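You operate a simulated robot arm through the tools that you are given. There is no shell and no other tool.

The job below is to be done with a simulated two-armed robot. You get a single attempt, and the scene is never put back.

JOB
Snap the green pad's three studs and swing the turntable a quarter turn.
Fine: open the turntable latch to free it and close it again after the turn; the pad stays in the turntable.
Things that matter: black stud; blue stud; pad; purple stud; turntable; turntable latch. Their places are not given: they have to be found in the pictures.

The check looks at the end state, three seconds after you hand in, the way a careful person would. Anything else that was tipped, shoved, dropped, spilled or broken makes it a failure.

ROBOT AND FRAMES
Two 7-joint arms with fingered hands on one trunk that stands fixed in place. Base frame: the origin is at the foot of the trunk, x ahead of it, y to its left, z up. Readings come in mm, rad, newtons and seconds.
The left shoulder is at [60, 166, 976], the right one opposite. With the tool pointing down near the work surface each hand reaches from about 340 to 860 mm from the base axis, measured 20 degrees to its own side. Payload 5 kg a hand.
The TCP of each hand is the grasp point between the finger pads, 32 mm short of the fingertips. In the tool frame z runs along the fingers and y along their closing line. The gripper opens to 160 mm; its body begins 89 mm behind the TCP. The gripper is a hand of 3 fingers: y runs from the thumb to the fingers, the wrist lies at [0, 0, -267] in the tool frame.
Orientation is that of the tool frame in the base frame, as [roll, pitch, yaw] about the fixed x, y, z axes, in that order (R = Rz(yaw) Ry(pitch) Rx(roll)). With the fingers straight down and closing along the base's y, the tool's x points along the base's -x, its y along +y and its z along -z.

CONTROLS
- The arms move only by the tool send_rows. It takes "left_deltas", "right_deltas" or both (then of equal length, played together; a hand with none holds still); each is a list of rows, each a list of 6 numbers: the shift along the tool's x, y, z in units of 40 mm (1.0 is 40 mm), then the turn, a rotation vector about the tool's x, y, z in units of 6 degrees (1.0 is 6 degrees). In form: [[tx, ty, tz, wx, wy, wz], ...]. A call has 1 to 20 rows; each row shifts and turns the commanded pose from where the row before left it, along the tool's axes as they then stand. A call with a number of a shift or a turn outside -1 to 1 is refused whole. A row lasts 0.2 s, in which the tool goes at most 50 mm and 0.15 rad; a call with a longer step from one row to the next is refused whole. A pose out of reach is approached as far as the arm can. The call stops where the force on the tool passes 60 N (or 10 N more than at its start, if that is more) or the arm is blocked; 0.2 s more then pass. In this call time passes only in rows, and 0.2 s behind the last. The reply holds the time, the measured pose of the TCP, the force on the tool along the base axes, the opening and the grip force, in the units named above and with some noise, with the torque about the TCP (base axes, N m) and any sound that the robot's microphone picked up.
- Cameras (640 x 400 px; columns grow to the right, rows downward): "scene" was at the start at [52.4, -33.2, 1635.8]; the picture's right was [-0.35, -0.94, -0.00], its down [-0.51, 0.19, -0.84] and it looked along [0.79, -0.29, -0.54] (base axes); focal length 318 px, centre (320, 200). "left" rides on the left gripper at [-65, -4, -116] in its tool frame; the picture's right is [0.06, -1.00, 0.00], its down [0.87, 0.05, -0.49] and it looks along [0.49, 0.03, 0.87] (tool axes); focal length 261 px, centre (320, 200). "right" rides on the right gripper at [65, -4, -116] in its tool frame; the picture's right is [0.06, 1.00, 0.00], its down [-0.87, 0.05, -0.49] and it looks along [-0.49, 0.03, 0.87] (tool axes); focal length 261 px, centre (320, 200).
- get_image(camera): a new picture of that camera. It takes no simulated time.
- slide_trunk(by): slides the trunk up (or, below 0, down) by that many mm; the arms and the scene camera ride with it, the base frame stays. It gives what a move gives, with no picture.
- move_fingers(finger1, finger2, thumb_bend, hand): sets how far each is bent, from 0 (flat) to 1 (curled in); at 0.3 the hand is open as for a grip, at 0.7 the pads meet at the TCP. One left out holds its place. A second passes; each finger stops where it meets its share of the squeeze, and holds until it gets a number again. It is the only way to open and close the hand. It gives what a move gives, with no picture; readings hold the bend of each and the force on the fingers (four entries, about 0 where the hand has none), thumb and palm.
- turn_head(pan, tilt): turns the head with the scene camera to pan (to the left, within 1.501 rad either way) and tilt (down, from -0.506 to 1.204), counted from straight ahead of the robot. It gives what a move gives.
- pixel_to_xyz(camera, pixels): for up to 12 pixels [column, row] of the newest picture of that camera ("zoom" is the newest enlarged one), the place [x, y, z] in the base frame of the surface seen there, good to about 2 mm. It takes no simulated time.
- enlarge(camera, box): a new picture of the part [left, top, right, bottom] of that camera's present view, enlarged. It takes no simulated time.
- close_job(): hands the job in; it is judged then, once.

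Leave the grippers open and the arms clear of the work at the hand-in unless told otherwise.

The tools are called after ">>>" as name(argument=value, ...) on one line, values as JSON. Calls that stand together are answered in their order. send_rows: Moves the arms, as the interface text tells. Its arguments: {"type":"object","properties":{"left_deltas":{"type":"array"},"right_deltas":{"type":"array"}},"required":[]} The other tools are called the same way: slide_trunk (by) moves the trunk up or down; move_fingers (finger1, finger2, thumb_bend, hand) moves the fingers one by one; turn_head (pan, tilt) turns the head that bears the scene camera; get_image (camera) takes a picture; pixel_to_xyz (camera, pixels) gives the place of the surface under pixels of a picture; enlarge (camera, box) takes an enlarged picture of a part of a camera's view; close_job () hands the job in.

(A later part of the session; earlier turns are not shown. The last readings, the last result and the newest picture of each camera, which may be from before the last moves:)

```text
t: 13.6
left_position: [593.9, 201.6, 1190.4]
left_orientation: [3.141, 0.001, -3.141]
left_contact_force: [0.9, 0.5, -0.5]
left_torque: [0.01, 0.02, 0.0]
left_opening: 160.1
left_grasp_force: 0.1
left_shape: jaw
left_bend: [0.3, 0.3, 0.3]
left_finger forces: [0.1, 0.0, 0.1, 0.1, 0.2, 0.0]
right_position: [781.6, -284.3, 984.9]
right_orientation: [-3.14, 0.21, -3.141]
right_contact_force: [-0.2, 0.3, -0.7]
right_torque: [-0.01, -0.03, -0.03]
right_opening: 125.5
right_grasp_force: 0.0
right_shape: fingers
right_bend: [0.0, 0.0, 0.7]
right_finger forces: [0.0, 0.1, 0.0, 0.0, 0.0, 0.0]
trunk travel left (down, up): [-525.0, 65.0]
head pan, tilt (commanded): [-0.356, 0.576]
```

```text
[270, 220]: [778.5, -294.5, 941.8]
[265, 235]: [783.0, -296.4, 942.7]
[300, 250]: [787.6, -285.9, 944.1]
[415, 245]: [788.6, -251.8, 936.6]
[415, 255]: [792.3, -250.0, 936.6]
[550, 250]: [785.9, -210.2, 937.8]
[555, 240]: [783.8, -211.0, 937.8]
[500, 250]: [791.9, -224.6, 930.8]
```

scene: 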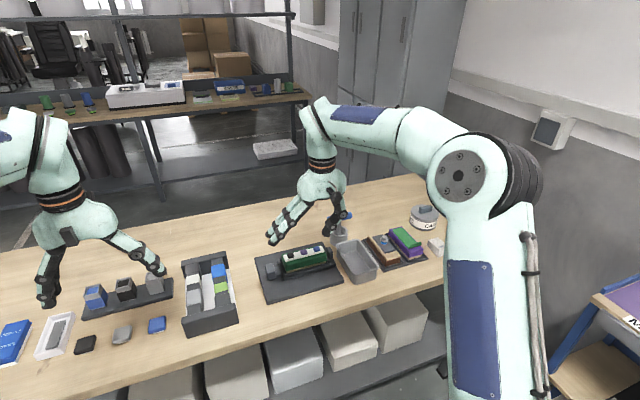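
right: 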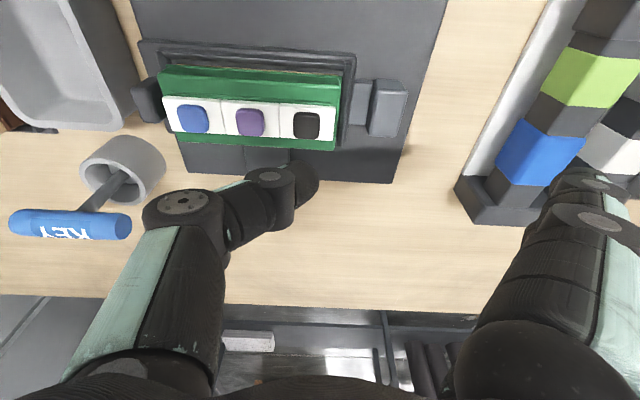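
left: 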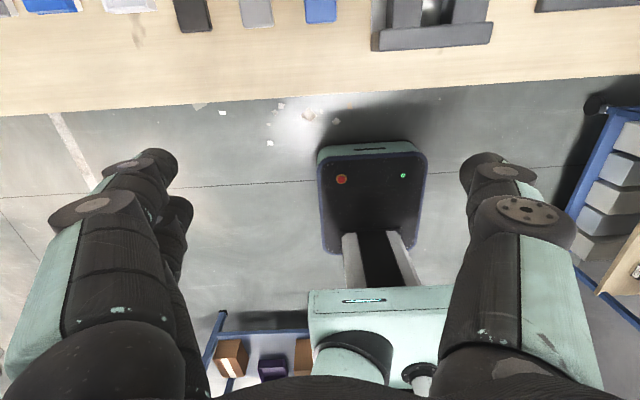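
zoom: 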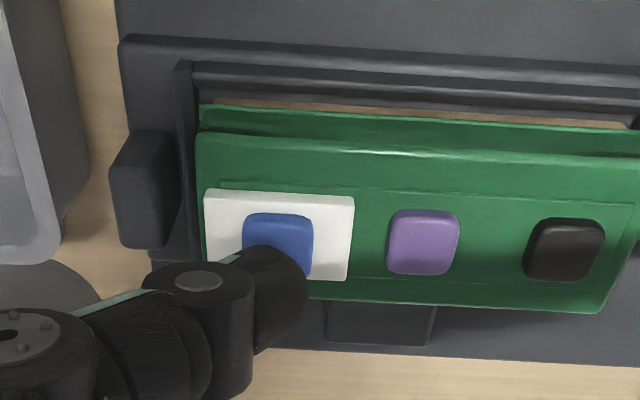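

Purple and black are both at z≈937 (snapped). The thumb is over the blue stud; I press it with the same rows.

>>> send_rows(right_deltas=[[0.0156, 0, 0.0734, 0, 0, 0], [0.0156, 0, 0.0734, 0, 0, 0], [0.0156, 0, 0.0734, 0, 0, 0], [0.0156, 0, 0.0734, 0, 0, 0], [0.0078, 0, 0.0367, 0, 0, 0], [0.0078, 0, 0.0367, 0, 0, 0], [0.0078, 0, 0.0367, 0, 0, 0], [0.0078, 0, 0.0367, 0, 0, 0], [0.0078, 0, 0.0367, 0, 0, 0], [0.0078, 0, 0.0367, 0, 0, 0]])

>>> enlarge(camera="scene", box=[285, 220, 345, 280])

```text
t: 15.8
left_position: [593.5, 201.7, 1191.1]
left_orientation: [3.141, 0.001, -3.141]
left_contact_force: [-0.1, 0.2, -0.1]
left_torque: [-0.01, 0.03, 0.0]
left_opening: 160.2
left_grasp_force: 0.2
left_shape: jaw
left_bend: [0.3, 0.3, 0.3]
left_finger forces: [0.1, 0.0, 0.0, 0.0, 0.0, 0.1]
right_position: [783.0, -286.8, 966.7]
right_orientation: [-3.14, 0.218, 3.141]
right_contact_force: [0.7, -6.2, 25.7]
right_torque: [-0.52, -0.03, -0.02]
right_opening: 123.9
right_grasp_force: 12.7
right_shape: fingers
right_bend: [0.0, 0.0, 0.71]
right_finger forces: [0.0, 0.1, 0.0, 0.0, 25.7, 0.1]
trunk travel left (down, up): [-525.0, 65.0]
head pan, tilt (commanded): [-0.356, 0.576]
```

```text
6.67 times, centred on (315, 250) of scene
```

zoom: 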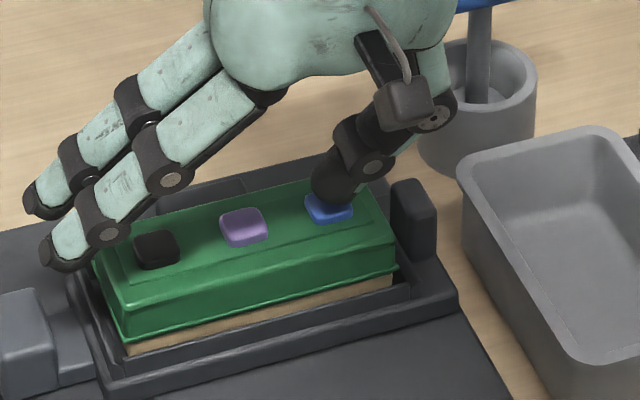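

Blue collar has vanished. I lift 60 mm and verify all three.

>>> send_rows(right_deltas=[[-0.156, 0, -0.7335, 0, 0, 0], [-0.156, 0, -0.7335, 0, 0, 0]])

>>> enlarge(camera="scene", box=[275, 225, 345, 285])

>>> pixel_to_xyz(camera="zoom", pixels=[[190, 175], [270, 155], [345, 140], [230, 190], [310, 165]])

>>> enlarge(camera="right", box=[190, 30, 460, 210])

```text
t: 16.4
left_position: [593.7, 201.7, 1190.0]
left_orientation: [3.141, -0.001, -3.141]
left_contact_force: [-0.1, 0.4, 0.6]
left_torque: [-0.01, 0.0, 0.0]
left_opening: 160.1
left_grasp_force: 0.0
left_shape: jaw
left_bend: [0.3, 0.3, 0.3]
left_finger forces: [0.0, 0.1, 0.0, 0.0, 0.1, 0.0]
right_position: [782.7, -282.6, 1020.8]
right_orientation: [-3.14, 0.208, 3.142]
right_contact_force: [0.3, -0.2, -0.7]
right_torque: [-0.04, 0.01, 0.04]
right_opening: 125.6
right_grasp_force: 0.1
right_shape: fingers
right_bend: [0.0, 0.0, 0.7]
right_finger forces: [0.0, 0.0, 0.1, 0.0, 0.0, 0.1]
trunk travel left (down, up): [-525.0, 65.0]
head pan, tilt (commanded): [-0.356, 0.576]
```

```text
6.67 times, centred on (310, 255) of scene
```

zoom: 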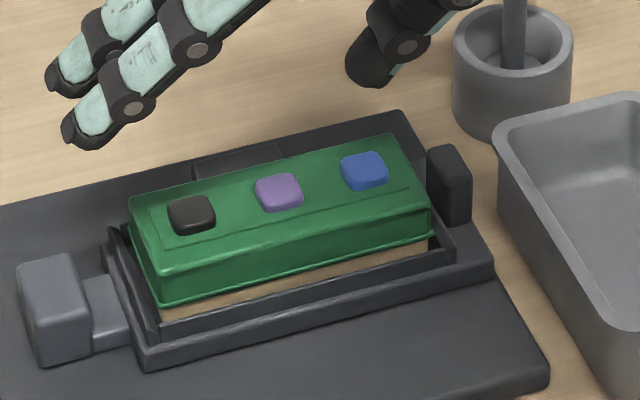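

```text
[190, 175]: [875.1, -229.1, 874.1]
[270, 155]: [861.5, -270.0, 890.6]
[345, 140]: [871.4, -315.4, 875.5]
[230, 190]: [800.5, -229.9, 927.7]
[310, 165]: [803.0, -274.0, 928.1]
```

```text
2.22 times, centred on (325, 120) of right
```

zoom: 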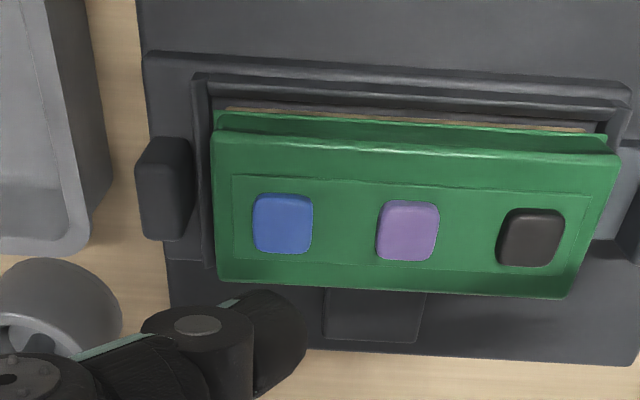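

All three studs are down. I check the blue stud's height and look closely at the bolt and the tray's end.

>>> pixel_to_xyz(camera="zoom", pixels=[[280, 225], [405, 230], [530, 240], [340, 230], [370, 300], [370, 330], [330, 320], [415, 320]])

>>> enlarge(camera="scene", box=[260, 255, 300, 290])

```text
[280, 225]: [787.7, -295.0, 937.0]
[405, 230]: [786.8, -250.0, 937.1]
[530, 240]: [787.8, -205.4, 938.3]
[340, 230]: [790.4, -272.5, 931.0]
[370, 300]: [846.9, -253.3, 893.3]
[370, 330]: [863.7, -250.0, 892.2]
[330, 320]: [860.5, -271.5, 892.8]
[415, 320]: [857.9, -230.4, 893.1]
```

```text
11.43 times, centred on (280, 272) of scene
```

zoom: 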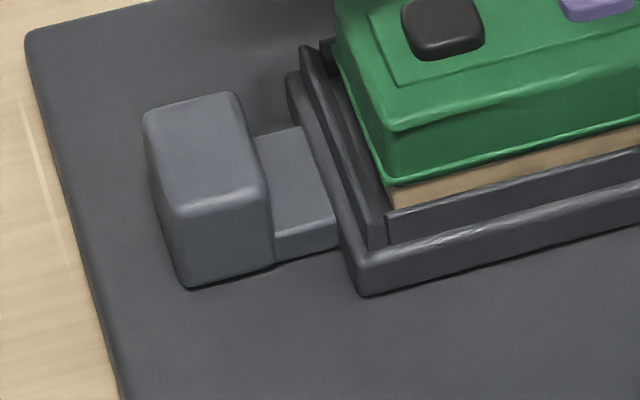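

I measure the bolt block's faces and tongue precisely.

>>> pixel_to_xyz(camera="zoom", pixels=[[150, 115], [235, 97], [262, 185], [180, 210], [185, 275], [268, 260], [215, 150], [275, 240], [335, 240], [260, 140], [310, 130], [300, 180]])

>>> pixel_to_xyz(camera="zoom", pixels=[[330, 230], [350, 270], [295, 85], [375, 240], [305, 50], [30, 45], [110, 370], [130, 220], [230, 230]])

```text
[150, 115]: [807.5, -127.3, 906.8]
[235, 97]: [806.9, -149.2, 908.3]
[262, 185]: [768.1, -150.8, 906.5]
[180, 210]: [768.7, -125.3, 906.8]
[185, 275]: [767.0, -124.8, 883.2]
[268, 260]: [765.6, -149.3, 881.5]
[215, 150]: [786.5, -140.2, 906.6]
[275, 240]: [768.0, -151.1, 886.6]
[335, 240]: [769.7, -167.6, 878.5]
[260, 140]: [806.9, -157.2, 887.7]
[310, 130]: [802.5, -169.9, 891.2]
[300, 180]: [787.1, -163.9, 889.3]
```

```text
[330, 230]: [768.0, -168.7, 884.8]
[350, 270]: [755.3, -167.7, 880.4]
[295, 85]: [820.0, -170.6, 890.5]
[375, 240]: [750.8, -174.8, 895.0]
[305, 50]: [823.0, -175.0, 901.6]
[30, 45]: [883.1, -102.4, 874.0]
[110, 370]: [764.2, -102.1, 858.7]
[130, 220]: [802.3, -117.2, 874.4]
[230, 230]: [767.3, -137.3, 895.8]
```

All studs read z≈937. Bolt block: x 766–807, y −151…−125, top z≈908; gap to the tray end (−169) is about 18 mm. Plan: set the hand upright in x, lean it 15° so the wrist is on the +y side, so the thumb can come straight down into that gap and push the bolt toward +y, with the fingers on the far side. First the re-orientation at the present height.

>>> send_rows(right_deltas=[[0, 0, -0.5, 0, 1, 0], [0, 0, 0, 0, 1, 0], [0, 0, 0, 1, 0, 0], [0, 0, 0, 1, 0, 0], [0, 0, 0, 0.5, 0, 0]])

>>> move_fingers(hand="right", finger1=0.6, finger2=0.6, thumb_bend=0.6)

>>> send_rows(right_deltas=[[-0.025, 0.9, -0.1, 0, 0, 0], [-0.025, 0.9, -0.1, 0, 0, 0], [-0.025, 0.9, -0.1, 0, 0, 0], [-0.025, 0.9, -0.1, 0, 0, 0]])

>>> get_image(camera="right")

>>> enlarge(camera="scene", box=[240, 190, 340, 290])

```text
t: 17.6
left_position: [593.6, 202.2, 1190.7]
left_orientation: [-3.141, -0.001, -3.142]
left_contact_force: [1.0, -0.1, -0.9]
left_torque: [0.02, 0.0, 0.02]
left_opening: 159.9
left_grasp_force: 0.1
left_shape: jaw
left_bend: [0.3, 0.3, 0.3]
left_finger forces: [0.0, 0.0, 0.0, 0.1, 0.1, 0.0]
right_position: [779.1, -283.5, 1044.5]
right_orientation: [-2.877, 0.001, 3.14]
right_contact_force: [-0.4, -0.5, 0.4]
right_torque: [0.01, -0.02, 0.0]
right_opening: 125.8
right_grasp_force: 0.0
right_shape: fingers
right_bend: [0.0, 0.0, 0.7]
right_finger forces: [0.0, 0.1, 0.0, 0.1, 0.0, 0.1]
trunk travel left (down, up): [-525.0, 65.0]
head pan, tilt (commanded): [-0.356, 0.576]
```

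```text
t: 18.6
left_position: [594.2, 202.9, 1190.1]
left_orientation: [3.14, -0.001, -3.141]
left_contact_force: [0.1, -0.5, -0.2]
left_torque: [-0.03, 0.03, 0.0]
left_opening: 160.1
left_grasp_force: 0.1
left_shape: jaw
left_bend: [0.3, 0.3, 0.3]
left_finger forces: [0.1, 0.0, 0.0, 0.0, 0.1, 0.0]
right_position: [780.3, -284.5, 1043.7]
right_orientation: [-2.88, 0.002, 3.141]
right_contact_force: [-0.5, 0.1, -0.1]
right_torque: [0.01, 0.02, -0.01]
right_opening: 47.7
right_grasp_force: 0.0
right_shape: fingers
right_bend: [0.6, 0.6, 0.6]
right_finger forces: [0.0, 0.1, 0.0, 0.0, 0.0, 0.0]
trunk travel left (down, up): [-525.0, 65.0]
head pan, tilt (commanded): [-0.356, 0.576]
```

```text
t: 19.6
left_position: [594.2, 202.6, 1190.0]
left_orientation: [-3.14, 0.0, -3.142]
left_contact_force: [0.0, -0.3, -1.1]
left_torque: [-0.03, -0.01, 0.04]
left_opening: 160.2
left_grasp_force: 0.2
left_shape: jaw
left_bend: [0.3, 0.3, 0.3]
left_finger forces: [0.1, 0.0, 0.0, 0.0, 0.0, 0.0]
right_position: [782.9, -141.6, 1022.4]
right_orientation: [-2.88, 0.001, 3.141]
right_contact_force: [-0.2, 0.1, 0.0]
right_torque: [0.0, -0.03, 0.04]
right_opening: 47.5
right_grasp_force: 0.1
right_shape: fingers
right_bend: [0.6, 0.6, 0.6]
right_finger forces: [0.1, 0.1, 0.0, 0.0, 0.0, 0.1]
trunk travel left (down, up): [-525.0, 65.0]
head pan, tilt (commanded): [-0.356, 0.576]
```

```text
taken
```

right: 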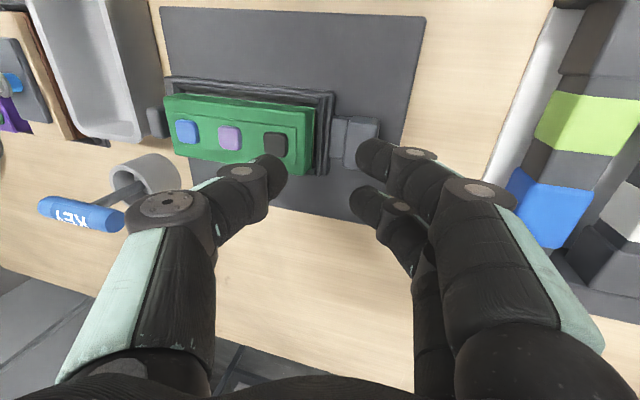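

```text
4.00 times, centred on (290, 240) of scene
```

zoom: 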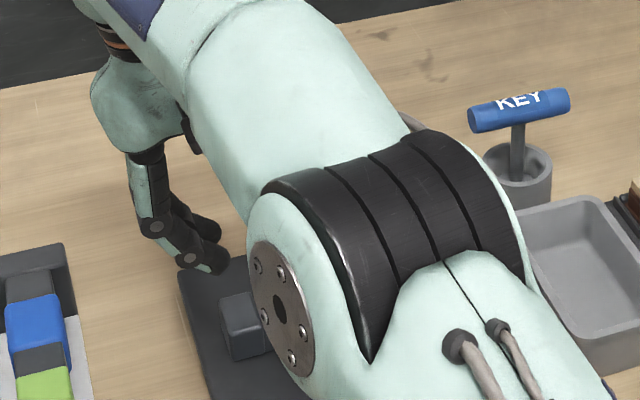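

The forearm now blocks the scene view, so I rely on the hand camera. I measure the thumb and finger tips and the latch in this view.

>>> enlarge(camera="right", box=[230, 90, 430, 230])

>>> pixel_to_xyz(camera="right", pixels=[[270, 158], [285, 172], [275, 190], [282, 160], [362, 145], [360, 160], [358, 195], [356, 205], [372, 180], [340, 135], [355, 140], [260, 160]])

```text
2.86 times, centred on (330, 160) of right
```

zoom: 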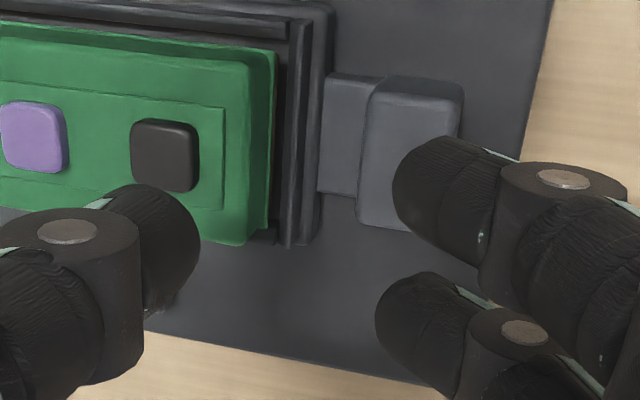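

```text
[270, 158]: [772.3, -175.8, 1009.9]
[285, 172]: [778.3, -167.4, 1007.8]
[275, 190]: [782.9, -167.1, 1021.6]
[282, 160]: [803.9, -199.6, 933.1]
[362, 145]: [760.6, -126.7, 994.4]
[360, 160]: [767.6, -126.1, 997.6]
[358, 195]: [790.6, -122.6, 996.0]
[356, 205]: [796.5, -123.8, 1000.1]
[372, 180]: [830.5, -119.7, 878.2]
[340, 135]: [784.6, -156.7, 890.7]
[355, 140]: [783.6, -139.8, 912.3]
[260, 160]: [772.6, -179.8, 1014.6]
```

Thumb's inner face is at y≈−167, finger tips hang lower because of the lean. I'll try curling the two fingers fully (1.0) to get them out of the way, keeping the thumb at 0.55, and look.

>>> move_fingers(hand="right", finger1=1.0, finger2=1.0, thumb_bend=0.55)

>>> get_image(camera="right")

>>> enlarge(camera="scene", box=[240, 190, 340, 290])

```text
t: 20.6
left_position: [595.1, 202.3, 1190.9]
left_orientation: [-3.141, 0.001, -3.142]
left_contact_force: [-0.2, 0.2, -0.1]
left_torque: [-0.01, -0.01, 0.03]
left_opening: 159.7
left_grasp_force: 0.0
left_shape: jaw
left_bend: [0.3, 0.3, 0.3]
left_finger forces: [0.1, 0.1, 0.1, 0.1, 0.1, 0.0]
right_position: [783.4, -142.6, 1022.7]
right_orientation: [-2.88, 0.0, -3.141]
right_contact_force: [0.0, 0.3, 0.3]
right_torque: [-0.02, -0.01, -0.02]
right_opening: 53.8
right_grasp_force: 0.1
right_shape: fingers
right_bend: [1.0, 1.0, 0.55]
right_finger forces: [0.0, 0.0, 0.0, 0.0, 0.1, 0.1]
trunk travel left (down, up): [-525.0, 65.0]
head pan, tilt (commanded): [-0.356, 0.576]
```

```text
taken
```

right: 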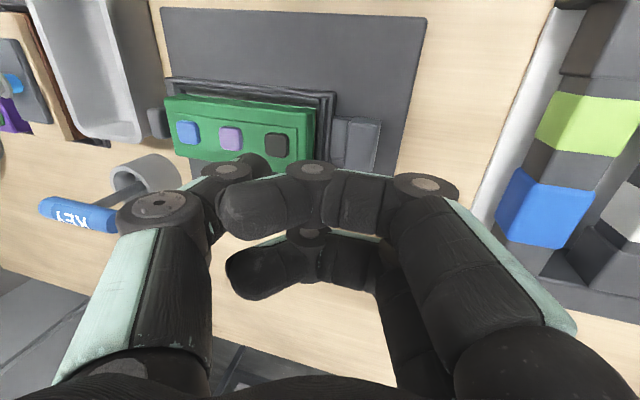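

```text
4.00 times, centred on (290, 240) of scene
```

zoom: 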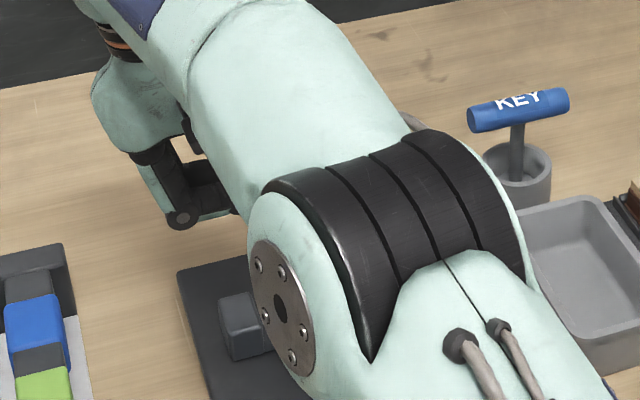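

Fingers now lie horizontal. I measure their lowest height against the thumb's tip.

>>> pixel_to_xyz(camera="zoom", pixels=[[180, 218], [190, 228], [170, 222], [215, 212], [235, 205], [205, 195]])

>>> pixel_to_xyz(camera="right", pixels=[[265, 205], [230, 210], [310, 200], [425, 186], [260, 165], [240, 170], [255, 160], [270, 280], [220, 200]])

```text
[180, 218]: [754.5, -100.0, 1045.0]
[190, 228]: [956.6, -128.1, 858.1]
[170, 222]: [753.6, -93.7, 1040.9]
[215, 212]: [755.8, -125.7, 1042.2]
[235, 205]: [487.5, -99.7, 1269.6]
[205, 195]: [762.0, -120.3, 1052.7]
```

```text
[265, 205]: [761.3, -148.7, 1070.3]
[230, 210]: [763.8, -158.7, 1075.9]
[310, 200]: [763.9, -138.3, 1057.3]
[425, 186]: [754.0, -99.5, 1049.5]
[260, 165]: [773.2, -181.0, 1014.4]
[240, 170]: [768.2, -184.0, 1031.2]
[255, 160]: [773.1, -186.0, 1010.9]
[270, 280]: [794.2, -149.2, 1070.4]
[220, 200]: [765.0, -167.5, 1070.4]
```

Curled fingers stay ≥36 mm above the thumb tip, so the thumb alone can act as a probe. The curled fingers block the hand camera's view of the thumb tip, so I'll use the left hand's camera as a side observer: move the left hand a little forward and yaw it 90° so it looks toward −y, staying far (y≈200) from the right arm.

>>> send_rows(left_deltas=[[-0.575, -0.15, 0.5, 0, 0, 0], [-0.575, -0.15, 0.5, 0, 0, 0], [0, 0, 0, 0, 0, -1], [0, 0, 0, 0, 0, -1], [0, 0, 0, 0, 0, -1], [0, 0, 0, 0, 0, -1], [0, 0, 0, 0, 0, -1], [0, 0, 0, 0, 0, -1], [0, 0, 0, 0, 0, -1], [0, 0, 0, 0, 0, -1], [0, 0, 0, 0, 0, -1], [0, 0, 0, 0, 0, -1], [0, 0, 0, 0, 0, -1], [0, 0, 0, 0, 0, -1], [0, 0, 0, 0, 0, -1], [0, 0, 0, 0, 0, -1], [0, 0, 0, 0, 0, -1]])

>>> get_image(camera="left")

>>> get_image(camera="scene")

```text
t: 24.2
left_position: [638.4, 186.8, 1146.3]
left_orientation: [3.139, 0.0, -1.569]
left_contact_force: [0.4, 0.1, 0.1]
left_torque: [0.03, 0.0, 0.03]
left_opening: 159.9
left_grasp_force: 0.1
left_shape: jaw
left_bend: [0.3, 0.3, 0.3]
left_finger forces: [0.1, 0.1, 0.0, 0.1, 0.1, 0.0]
right_position: [782.7, -143.6, 1022.2]
right_orientation: [-2.879, 0.002, -3.14]
right_contact_force: [0.3, 0.4, -0.2]
right_torque: [0.02, 0.0, -0.03]
right_opening: 53.9
right_grasp_force: 0.1
right_shape: fingers
right_bend: [1.0, 1.0, 0.55]
right_finger forces: [0.0, 0.0, 0.1, 0.0, 0.0, 0.0]
trunk travel left (down, up): [-525.0, 65.0]
head pan, tilt (commanded): [-0.356, 0.576]
```

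```text
taken
```

left: 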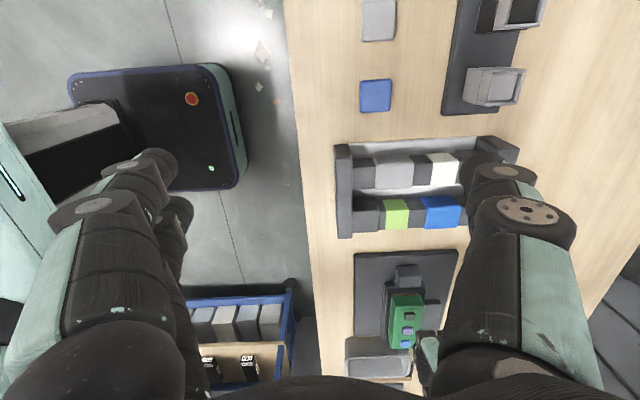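

```text
taken
```

scene: 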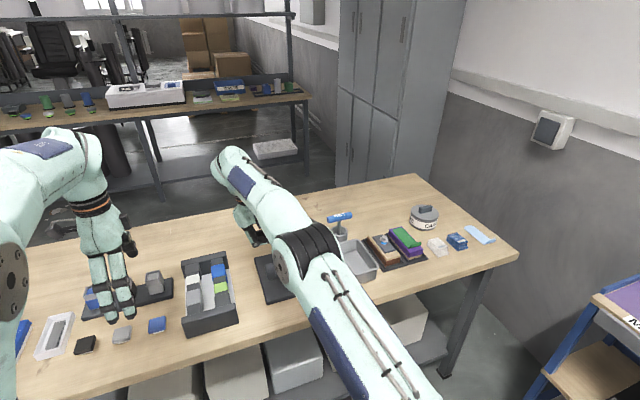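

The left camera sees the fixture at (405,300) but its own finger partly blocks the right hand. I yaw the left hand 24° more so the fixture comes to the middle.

>>> send_rows(left_deltas=[[0, 0, 0, 0, 0, -1], [0, 0, 0, 0, 0, -1], [0, 0, 0, 0, 0, -1], [0, 0, 0, 0, 0, -1]])

>>> get_image(camera="left")

>>> enlarge(camera="left", box=[260, 230, 420, 380])

```text
t: 25.2
left_position: [639.1, 186.4, 1147.2]
left_orientation: [3.141, 0.0, -1.15]
left_contact_force: [-0.3, -0.2, -0.3]
left_torque: [-0.01, 0.0, 0.02]
left_opening: 160.2
left_grasp_force: 0.1
left_shape: jaw
left_bend: [0.3, 0.3, 0.3]
left_finger forces: [0.0, 0.1, 0.0, 0.1, 0.0, 0.0]
right_position: [783.3, -142.6, 1022.2]
right_orientation: [-2.881, -0.002, -3.141]
right_contact_force: [0.3, -0.4, -0.3]
right_torque: [0.05, 0.03, 0.01]
right_opening: 53.9
right_grasp_force: 0.0
right_shape: fingers
right_bend: [1.0, 1.0, 0.55]
right_finger forces: [0.0, 0.0, 0.1, 0.1, 0.0, 0.0]
trunk travel left (down, up): [-525.0, 65.0]
head pan, tilt (commanded): [-0.356, 0.576]
```

```text
taken
```

left: 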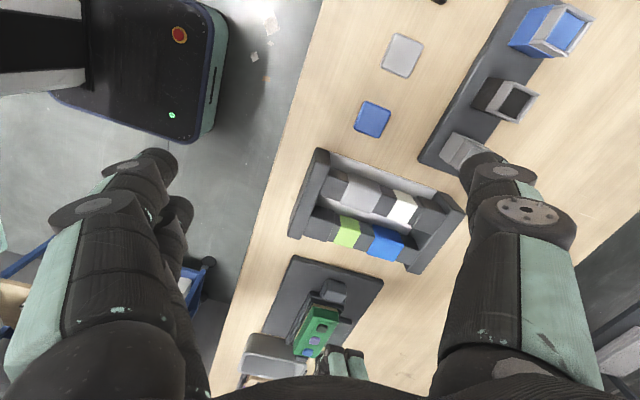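

```text
2.67 times, centred on (340, 305) of left
```

zoom: 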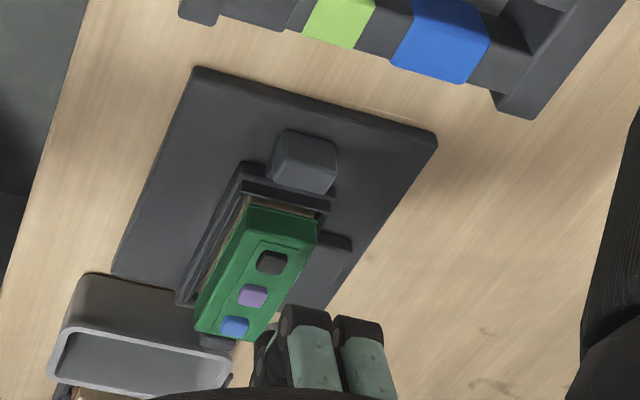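

The right hand is cut off at the bottom by the left palm. I tilt the left hand 18° so its camera looks further out.

>>> send_rows(left_deltas=[[0, 0, 0, 0, 1, 0], [0, 0, 0, 0, 1, 0], [0, 0, 0, 0, 1, 0]])

>>> get_image(camera="left")

>>> enlarge(camera="left", box=[260, 150, 420, 260])

```text
t: 26.0
left_position: [638.9, 186.7, 1146.8]
left_orientation: [3.14, -0.317, -1.151]
left_contact_force: [-0.2, 0.7, -0.1]
left_torque: [0.0, -0.01, 0.0]
left_opening: 160.0
left_grasp_force: 0.1
left_shape: jaw
left_bend: [0.3, 0.3, 0.3]
left_finger forces: [0.0, 0.1, 0.1, 0.0, 0.0, 0.1]
right_position: [782.7, -142.5, 1022.5]
right_orientation: [-2.88, 0.0, 3.139]
right_contact_force: [1.3, 1.0, -0.4]
right_torque: [-0.01, 0.01, -0.01]
right_opening: 54.0
right_grasp_force: 0.0
right_shape: fingers
right_bend: [1.0, 1.0, 0.55]
right_finger forces: [0.0, 0.0, 0.0, 0.0, 0.0, 0.0]
trunk travel left (down, up): [-525.0, 65.0]
head pan, tilt (commanded): [-0.356, 0.576]
```

```text
taken
```

left: 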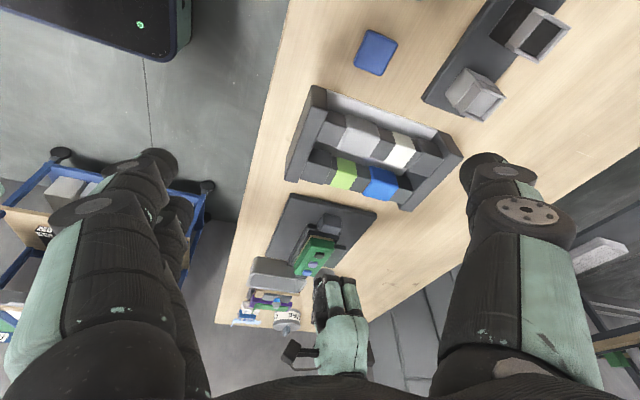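

```text
3.64 times, centred on (340, 205) of left
```

zoom: 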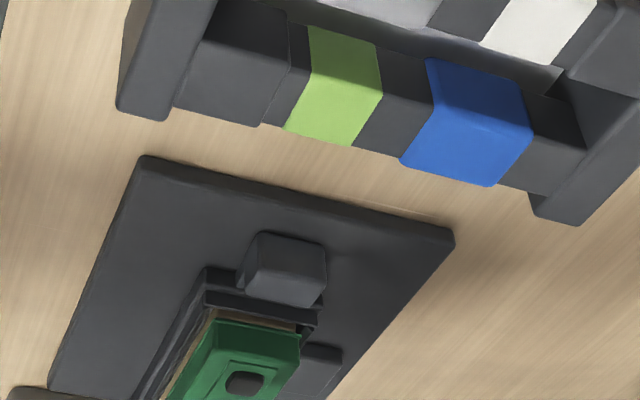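

From this side the fingers hide the thumb, so it's no gain. I go back to a visible posture for the right hand: thumb 0.6, fingers 0.66 (finger tips only ~10 mm lower than the thumb), giving a cage of ~37 mm for the 26 mm bolt block, all seen by the right camera.

>>> move_fingers(hand="right", finger1=0.66, finger2=0.66, thumb_bend=0.6)

>>> get_image(camera="right")

>>> enlarge(camera="left", box=[260, 180, 420, 340])

```text
t: 27.0
left_position: [640.2, 187.3, 1146.7]
left_orientation: [3.139, -0.314, -1.152]
left_contact_force: [0.0, 0.5, 0.4]
left_torque: [-0.02, -0.01, 0.01]
left_opening: 159.8
left_grasp_force: 0.0
left_shape: jaw
left_bend: [0.3, 0.3, 0.3]
left_finger forces: [0.0, 0.0, 0.1, 0.0, 0.0, 0.1]
right_position: [783.6, -143.3, 1022.9]
right_orientation: [-2.88, 0.0, 3.141]
right_contact_force: [-0.7, -0.4, 1.3]
right_torque: [0.01, -0.01, 0.01]
right_opening: 36.3
right_grasp_force: 0.0
right_shape: fingers
right_bend: [0.66, 0.66, 0.6]
right_finger forces: [0.1, 0.0, 0.1, 0.0, 0.1, 0.1]
trunk travel left (down, up): [-525.0, 65.0]
head pan, tilt (commanded): [-0.356, 0.576]
```

```text
taken
```

right: 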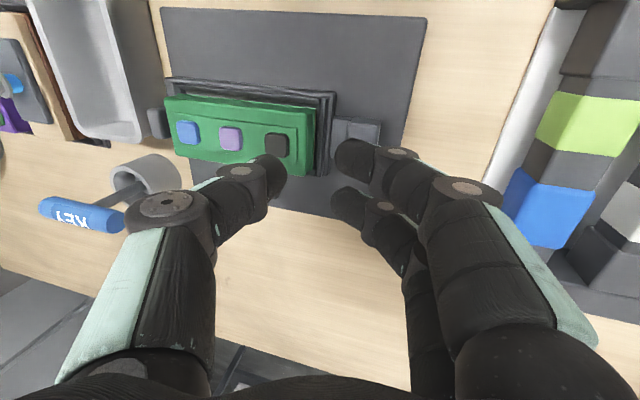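

```text
2.50 times, centred on (340, 260) of left
```

zoom: 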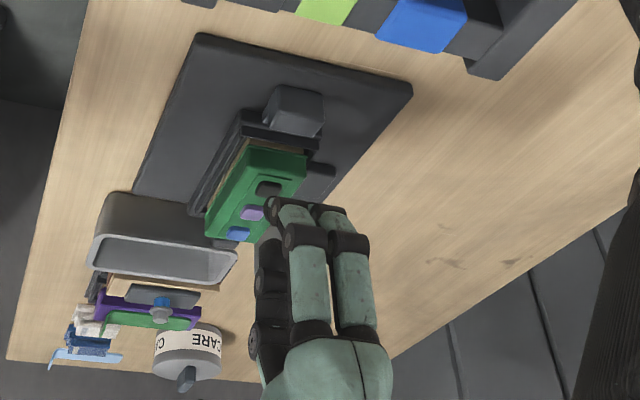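

The pads are nearly parallel to the tool axis while the thumb's back tapers, so a slightly larger lean (21°) gives more clearance to the pad. I lean one more step and measure the thumb tip.

>>> send_rows(right_deltas=[[0, 0, 0, 1, 0, 0]])

>>> enlarge(camera="right", box=[220, 90, 400, 230])

>>> pixel_to_xyz(camera="zoom", pixels=[[150, 230], [190, 230], [205, 250], [215, 270], [200, 290], [180, 320], [400, 200], [420, 230], [395, 340], [470, 120], [550, 130], [60, 290]])

```text
t: 27.4
left_position: [640.6, 188.4, 1146.6]
left_orientation: [-3.141, -0.315, -1.15]
left_contact_force: [0.1, 1.1, 0.0]
left_torque: [-0.06, -0.02, -0.04]
left_opening: 160.0
left_grasp_force: 0.0
left_shape: jaw
left_bend: [0.3, 0.3, 0.3]
left_finger forces: [0.1, 0.1, 0.1, 0.0, 0.0, 0.0]
right_position: [783.9, -141.2, 1022.7]
right_orientation: [-2.774, 0.001, 3.141]
right_contact_force: [0.1, -0.8, 0.2]
right_torque: [-0.04, 0.02, 0.01]
right_opening: 36.4
right_grasp_force: 0.0
right_shape: fingers
right_bend: [0.66, 0.66, 0.6]
right_finger forces: [0.1, 0.1, 0.0, 0.0, 0.0, 0.0]
trunk travel left (down, up): [-525.0, 65.0]
head pan, tilt (commanded): [-0.356, 0.576]
```

```text
2.86 times, centred on (310, 160) of right
```

zoom: 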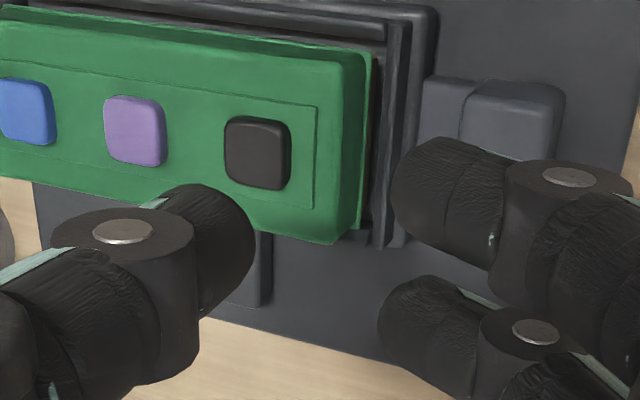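

```text
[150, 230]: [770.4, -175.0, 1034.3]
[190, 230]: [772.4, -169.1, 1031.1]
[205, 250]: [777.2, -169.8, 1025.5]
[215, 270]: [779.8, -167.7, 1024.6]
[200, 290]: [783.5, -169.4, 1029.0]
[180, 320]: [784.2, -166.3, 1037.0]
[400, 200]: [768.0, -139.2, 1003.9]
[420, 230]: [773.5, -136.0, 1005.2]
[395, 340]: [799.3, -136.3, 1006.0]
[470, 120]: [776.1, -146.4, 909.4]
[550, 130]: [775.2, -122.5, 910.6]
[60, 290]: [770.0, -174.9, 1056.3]
```

I query more points along the thumb tip's silhouette.

>>> pixel_to_xyz(camera="zoom", pixels=[[200, 190], [220, 195], [235, 207], [245, 222], [250, 240], [250, 258], [243, 280], [230, 298], [215, 310], [225, 240], [235, 255], [180, 200]])

```text
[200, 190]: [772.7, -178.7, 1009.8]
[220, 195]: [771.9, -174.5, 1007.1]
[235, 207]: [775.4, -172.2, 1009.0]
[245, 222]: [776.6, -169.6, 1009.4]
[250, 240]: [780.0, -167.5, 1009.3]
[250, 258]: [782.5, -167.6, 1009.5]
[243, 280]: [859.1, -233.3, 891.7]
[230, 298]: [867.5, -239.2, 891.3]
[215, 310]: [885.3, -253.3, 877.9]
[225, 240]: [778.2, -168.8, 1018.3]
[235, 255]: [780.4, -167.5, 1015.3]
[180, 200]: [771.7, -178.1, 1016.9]
```

Thumb tip: lowest point ≈18 mm below and 36 mm to −y of the TCP, inner face ≈25 mm to −y. Aim: TCP (786, −130, 912) puts the thumb in the gap above the tongue. I curl the fingers up, then descend to TCP z≈942 first.

>>> move_fingers(hand="right", finger1=1.0, finger2=1.0, thumb_bend=0.6)

>>> send_rows(right_deltas=[[-0.025, 0.498, 0.88, 0, 0, 0], [-0.025, 0.498, 0.88, 0, 0, 0]])

>>> get_image(camera="right")

>>> get_image(camera="scene")

>>> enlarge(camera="left", box=[260, 180, 420, 320])

```text
t: 28.4
left_position: [640.4, 186.9, 1145.8]
left_orientation: [-3.141, -0.314, -1.152]
left_contact_force: [0.1, -0.5, 0.2]
left_torque: [-0.03, 0.0, 0.02]
left_opening: 160.0
left_grasp_force: 0.0
left_shape: jaw
left_bend: [0.3, 0.3, 0.3]
left_finger forces: [0.0, 0.1, 0.0, 0.0, 0.0, 0.0]
right_position: [783.8, -142.9, 1022.3]
right_orientation: [-2.775, 0.001, 3.141]
right_contact_force: [-1.5, -0.6, -0.2]
right_torque: [0.02, 0.0, -0.01]
right_opening: 50.6
right_grasp_force: 0.1
right_shape: fingers
right_bend: [1.0, 1.0, 0.6]
right_finger forces: [0.0, 0.0, 0.0, 0.1, 0.0, 0.0]
trunk travel left (down, up): [-525.0, 65.0]
head pan, tilt (commanded): [-0.356, 0.576]
```

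```text
t: 29.0
left_position: [635.9, 189.1, 1149.7]
left_orientation: [-3.142, -0.315, -1.151]
left_contact_force: [0.5, 0.1, -0.2]
left_torque: [-0.04, -0.04, 0.03]
left_opening: 160.2
left_grasp_force: 0.0
left_shape: jaw
left_bend: [0.3, 0.3, 0.3]
left_finger forces: [0.0, 0.0, 0.0, 0.0, 0.0, 0.0]
right_position: [788.0, -126.3, 948.9]
right_orientation: [-2.772, 0.014, -3.137]
right_contact_force: [2.4, 7.0, 34.0]
right_torque: [-1.81, 0.15, 0.13]
right_opening: 52.1
right_grasp_force: 17.8
right_shape: fingers
right_bend: [1.0, 1.0, 0.6]
right_finger forces: [0.0, 0.0, 0.0, 0.0, 34.9, 0.1]
trunk travel left (down, up): [-525.0, 65.0]
head pan, tilt (commanded): [-0.356, 0.576]
```

```text
taken
```

right: 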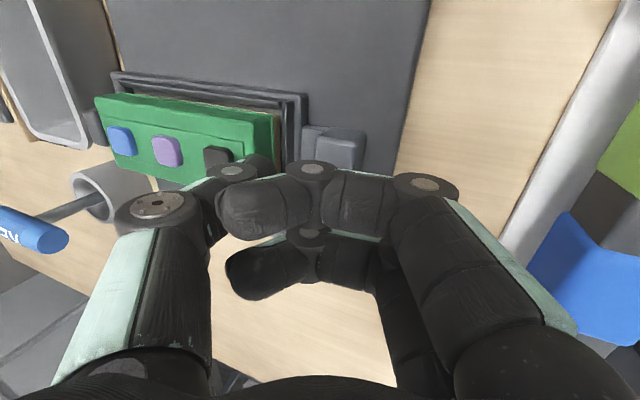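

```text
taken
```

scene: 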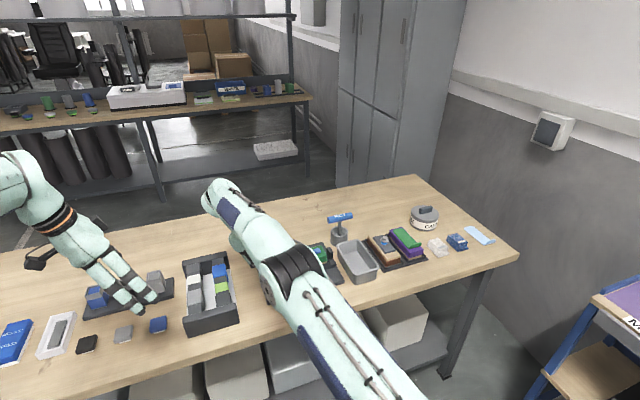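

```text
2.86 times, centred on (340, 250) of left
```

zoom: 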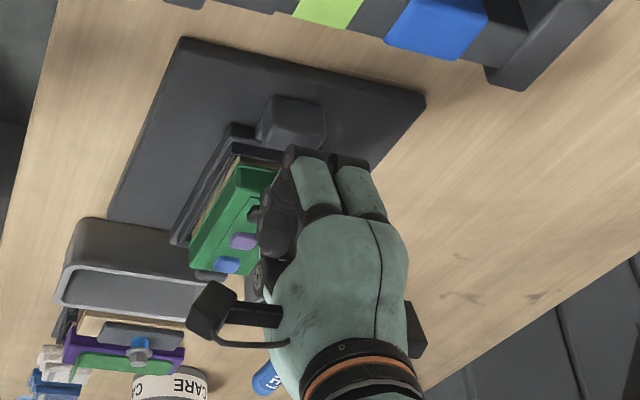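

Unexpected contact: 35 N upward on the thumb at TCP z≈949 — the thumb is bearing on the pad's edge. I back straight up 40 mm at once and check the pad.

>>> send_rows(right_deltas=[[0, -0.179, -0.467, 0, 0, 0], [0, -0.179, -0.467, 0, 0, 0]])

>>> get_image(camera="right")

>>> enlarge(camera="left", box=[280, 180, 380, 280])

```text
t: 29.6
left_position: [638.5, 186.7, 1147.3]
left_orientation: [-3.14, -0.314, -1.152]
left_contact_force: [-0.2, -0.3, -0.1]
left_torque: [0.0, -0.01, 0.02]
left_opening: 159.7
left_grasp_force: 0.1
left_shape: jaw
left_bend: [0.3, 0.3, 0.3]
left_finger forces: [0.0, 0.0, 0.0, 0.0, 0.0, 0.1]
right_position: [786.2, -130.0, 979.7]
right_orientation: [-2.776, -0.001, -3.141]
right_contact_force: [-0.8, 0.2, 0.1]
right_torque: [-0.03, -0.01, -0.02]
right_opening: 50.6
right_grasp_force: 0.2
right_shape: fingers
right_bend: [1.0, 1.0, 0.6]
right_finger forces: [0.1, 0.0, 0.1, 0.0, 0.0, 0.0]
trunk travel left (down, up): [-525.0, 65.0]
head pan, tilt (commanded): [-0.356, 0.576]
```

```text
taken
```

right: 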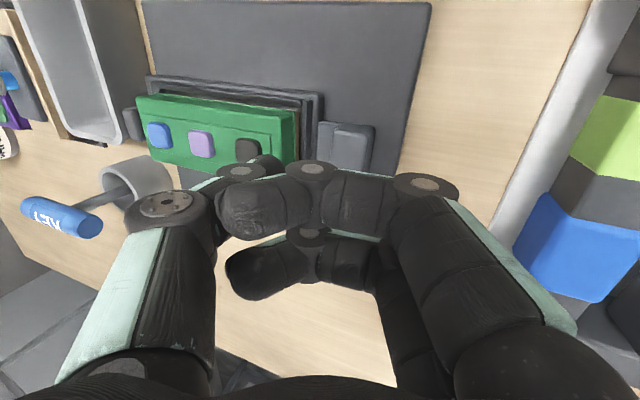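

```text
4.00 times, centred on (330, 230) of left
```

zoom: 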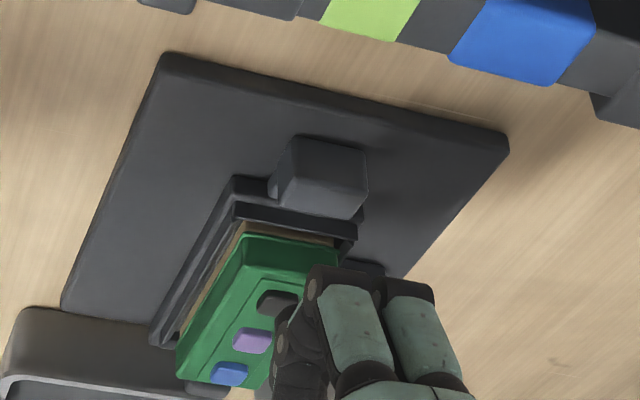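

The pad looks undisturbed. I reopen the fingers to 0.66 to see the thumb tip relative to the pad and gap.

>>> move_fingers(hand="right", finger1=0.6, finger2=0.6, thumb_bend=0.6)

>>> enlarge(camera="right", box=[200, 80, 400, 230])

>>> pixel_to_xyz(camera="zoom", pixels=[[200, 190], [220, 200], [240, 210], [250, 225], [255, 240], [255, 260], [180, 210], [150, 240], [120, 100], [60, 120], [250, 100], [300, 130]])

```text
t: 30.6
left_position: [639.3, 186.9, 1147.4]
left_orientation: [3.141, -0.314, -1.151]
left_contact_force: [-0.3, 0.7, -0.3]
left_torque: [-0.02, -0.01, -0.01]
left_opening: 160.2
left_grasp_force: 0.2
left_shape: jaw
left_bend: [0.3, 0.3, 0.3]
left_finger forces: [0.1, 0.0, 0.0, 0.1, 0.0, 0.0]
right_position: [786.7, -129.5, 981.8]
right_orientation: [-2.776, -0.001, -3.141]
right_contact_force: [-0.5, -1.0, 0.2]
right_torque: [-0.01, -0.03, -0.01]
right_opening: 47.4
right_grasp_force: 0.0
right_shape: fingers
right_bend: [0.6, 0.6, 0.6]
right_finger forces: [0.0, 0.0, 0.0, 0.1, 0.1, 0.1]
trunk travel left (down, up): [-525.0, 65.0]
head pan, tilt (commanded): [-0.356, 0.576]
```

```text
2.67 times, centred on (300, 155) of right
```

zoom: 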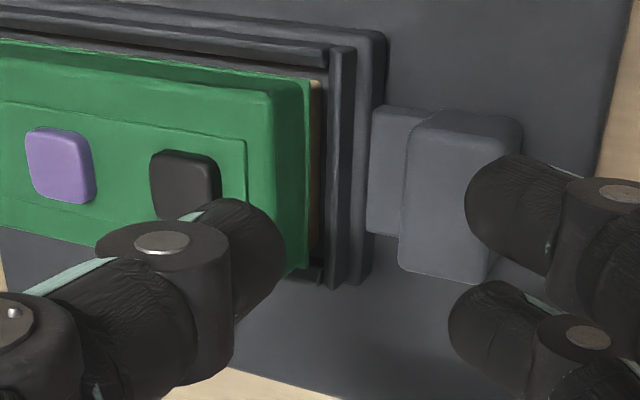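

```text
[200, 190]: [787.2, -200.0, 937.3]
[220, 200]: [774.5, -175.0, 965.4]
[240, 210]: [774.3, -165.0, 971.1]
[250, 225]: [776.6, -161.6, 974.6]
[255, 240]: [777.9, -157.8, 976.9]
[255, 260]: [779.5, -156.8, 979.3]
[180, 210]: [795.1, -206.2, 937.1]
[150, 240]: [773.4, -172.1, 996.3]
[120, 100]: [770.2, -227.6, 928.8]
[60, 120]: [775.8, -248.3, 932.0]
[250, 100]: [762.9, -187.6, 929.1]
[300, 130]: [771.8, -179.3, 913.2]
```

The thumb is about 22–25 mm thick, too thick for that gap. Better: pinch the bolt block across its 41 mm width (along x) with the hand yawed 90°, then drag it in y. I rise 80 mm, undo the lean, then yaw.

>>> send_rows(right_deltas=[[0, -0.358, -0.934, 0, 0, 0], [0, -0.358, -0.934, 0, 0, 0], [0, 0, 0, -1, 0, 0], [0, 0, 0, -1, 0, 0], [0, 0, 0, -1, 0, 0], [0, 0, 0, -0.5, 0, 0]])

>>> get_image(camera="scene")

```text
t: 32.0
left_position: [638.7, 187.4, 1147.2]
left_orientation: [3.14, -0.315, -1.153]
left_contact_force: [-0.1, -0.8, 0.4]
left_torque: [0.02, 0.01, 0.0]
left_opening: 160.0
left_grasp_force: 0.0
left_shape: jaw
left_bend: [0.3, 0.3, 0.3]
left_finger forces: [0.0, 0.0, 0.1, 0.0, 0.0, 0.0]
right_position: [774.6, -119.4, 1056.8]
right_orientation: [3.141, -0.001, -3.141]
right_contact_force: [1.1, 0.3, -0.1]
right_torque: [0.01, 0.01, 0.03]
right_opening: 47.2
right_grasp_force: 0.0
right_shape: fingers
right_bend: [0.6, 0.6, 0.6]
right_finger forces: [0.1, 0.1, 0.0, 0.0, 0.1, 0.0]
right hand out of reach, approached as far as the arm can: row 2
trunk travel left (down, up): [-525.0, 65.0]
head pan, tilt (commanded): [-0.356, 0.576]
```

```text
taken
```

scene: 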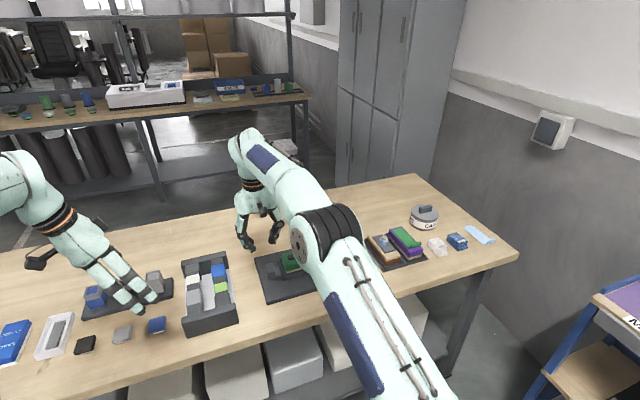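

Upright again at (775, −119, 1057) (the high lift met the reach limit, harmless). Now I yaw the hand 90° (clockwise from above, so its camera goes to the +y side) and open the fingers to 0.5.

>>> send_rows(right_deltas=[[0, 0, 0.25, 0, 0, 1], [0, 0, 0.25, 0, 0, 1], [0, 0, 0, 0, 0, 1], [0, 0, 0, 0, 0, 1], [0, 0, 0, 0, 0, 1], [0, 0, 0, 0, 0, 1], [0, 0, 0, 0, 0, 1], [0, 0, 0, 0, 0, 1], [0, 0, 0, 0, 0, 1], [0, 0, 0, 0, 0, 1], [0, 0, 0, 0, 0, 1], [0, 0, 0, 0, 0, 1], [0, 0, 0, 0, 0, 1], [0, 0, 0, 0, 0, 1], [0, 0, 0, 0, 0, 1]])

>>> move_fingers(hand="right", finger1=0.52, finger2=0.52, thumb_bend=0.52)

>>> get_image(camera="right")

>>> get_image(camera="scene")

>>> enlarge(camera="left", box=[260, 180, 420, 320])

```text
t: 35.2
left_position: [639.1, 188.5, 1147.0]
left_orientation: [3.14, -0.313, -1.152]
left_contact_force: [0.0, -0.7, -0.3]
left_torque: [0.02, 0.02, -0.02]
left_opening: 159.8
left_grasp_force: 0.1
left_shape: jaw
left_bend: [0.3, 0.3, 0.3]
left_finger forces: [0.0, 0.1, 0.1, 0.0, 0.2, 0.0]
right_position: [775.3, -118.7, 1036.3]
right_orientation: [3.141, 0.001, 1.57]
right_contact_force: [-0.2, -0.4, 0.0]
right_torque: [-0.03, -0.04, 0.01]
right_opening: 47.5
right_grasp_force: 0.0
right_shape: fingers
right_bend: [0.6, 0.6, 0.6]
right_finger forces: [0.0, 0.1, 0.0, 0.0, 0.0, 0.1]
trunk travel left (down, up): [-525.0, 65.0]
head pan, tilt (commanded): [-0.356, 0.576]
```

```text
t: 36.2
left_position: [638.9, 187.5, 1146.6]
left_orientation: [3.14, -0.315, -1.151]
left_contact_force: [-0.7, -0.5, 0.5]
left_torque: [-0.02, -0.02, -0.01]
left_opening: 159.8
left_grasp_force: 0.0
left_shape: jaw
left_bend: [0.3, 0.3, 0.3]
left_finger forces: [0.1, 0.0, 0.0, 0.0, 0.1, 0.0]
right_position: [776.8, -118.5, 1035.9]
right_orientation: [3.14, 0.0, 1.571]
right_contact_force: [0.0, 0.8, 0.4]
right_torque: [0.0, 0.03, 0.0]
right_opening: 78.5
right_grasp_force: 0.1
right_shape: fingers
right_bend: [0.52, 0.52, 0.52]
right_finger forces: [0.0, 0.0, 0.0, 0.0, 0.0, 0.0]
trunk travel left (down, up): [-525.0, 65.0]
head pan, tilt (commanded): [-0.356, 0.576]
```

```text
taken
```

right: 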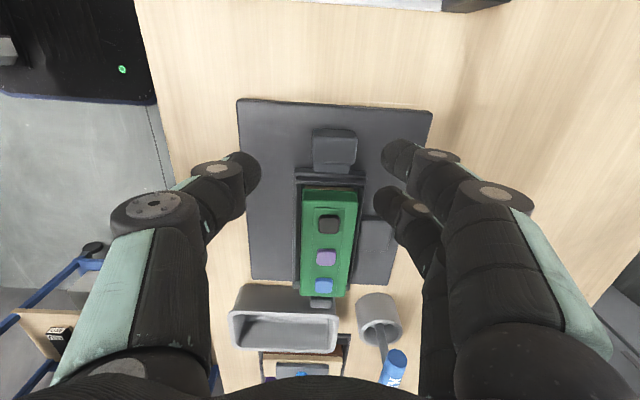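

```text
taken
```

scene: 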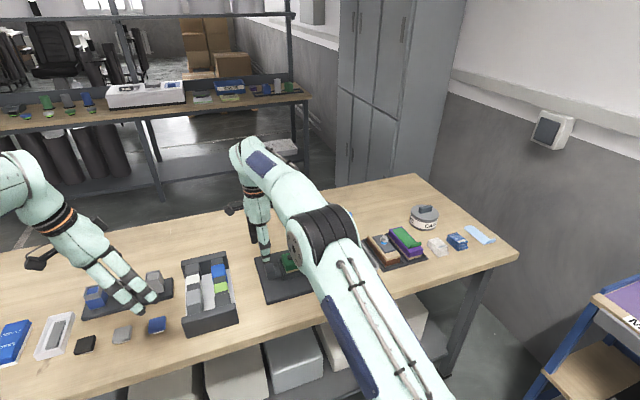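

```text
2.86 times, centred on (340, 250) of left
```

zoom: 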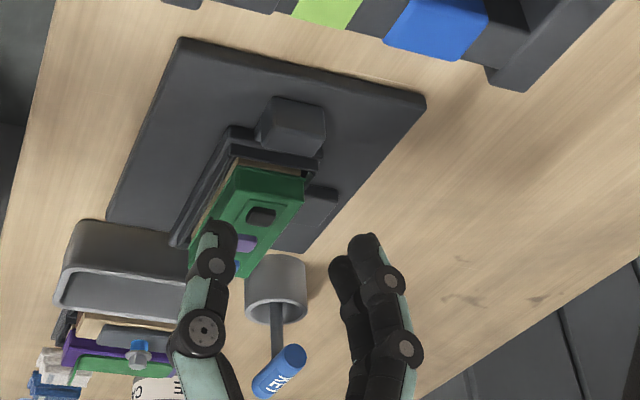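

The view is excellent: the bolt block at (335,148) sits between thumb (left) and fingers (right). Tool x is now +y, tool y is +x. I move to above the block: TCP about (787, −138, 946).

>>> send_rows(right_deltas=[[-0.163, 0.09, 0.75, 0, 0, 0], [-0.163, 0.09, 0.75, 0, 0, 0], [-0.163, 0.09, 0.75, 0, 0, 0]])

>>> get_image(camera="right")

>>> enlarge(camera="left", box=[260, 180, 420, 320])

```text
t: 37.0
left_position: [639.5, 186.5, 1146.8]
left_orientation: [-3.141, -0.315, -1.151]
left_contact_force: [0.4, -0.3, -1.0]
left_torque: [-0.01, 0.01, 0.0]
left_opening: 159.7
left_grasp_force: 0.0
left_shape: jaw
left_bend: [0.3, 0.3, 0.3]
left_finger forces: [0.1, 0.0, 0.0, 0.1, 0.0, 0.0]
right_position: [784.7, -138.7, 943.4]
right_orientation: [3.141, 0.001, 1.572]
right_contact_force: [0.7, -0.9, -0.5]
right_torque: [0.01, -0.02, -0.03]
right_opening: 79.0
right_grasp_force: 0.2
right_shape: fingers
right_bend: [0.52, 0.52, 0.52]
right_finger forces: [0.0, 0.0, 0.1, 0.1, 0.0, 0.0]
trunk travel left (down, up): [-525.0, 65.0]
head pan, tilt (commanded): [-0.356, 0.576]
```

```text
taken
```

right: 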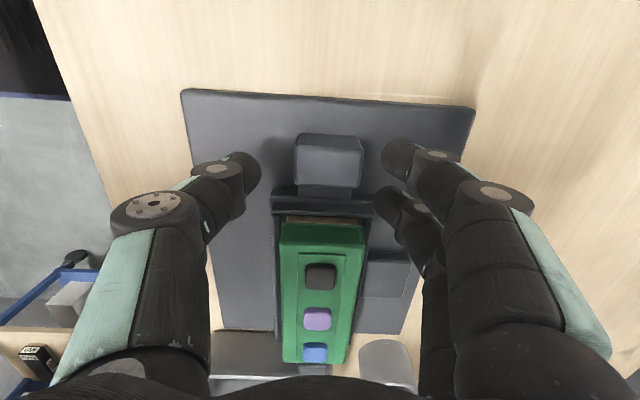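

```text
2.86 times, centred on (340, 250) of left
```

zoom: 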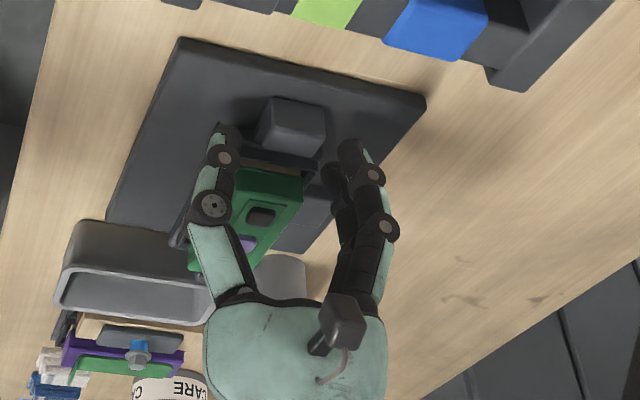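

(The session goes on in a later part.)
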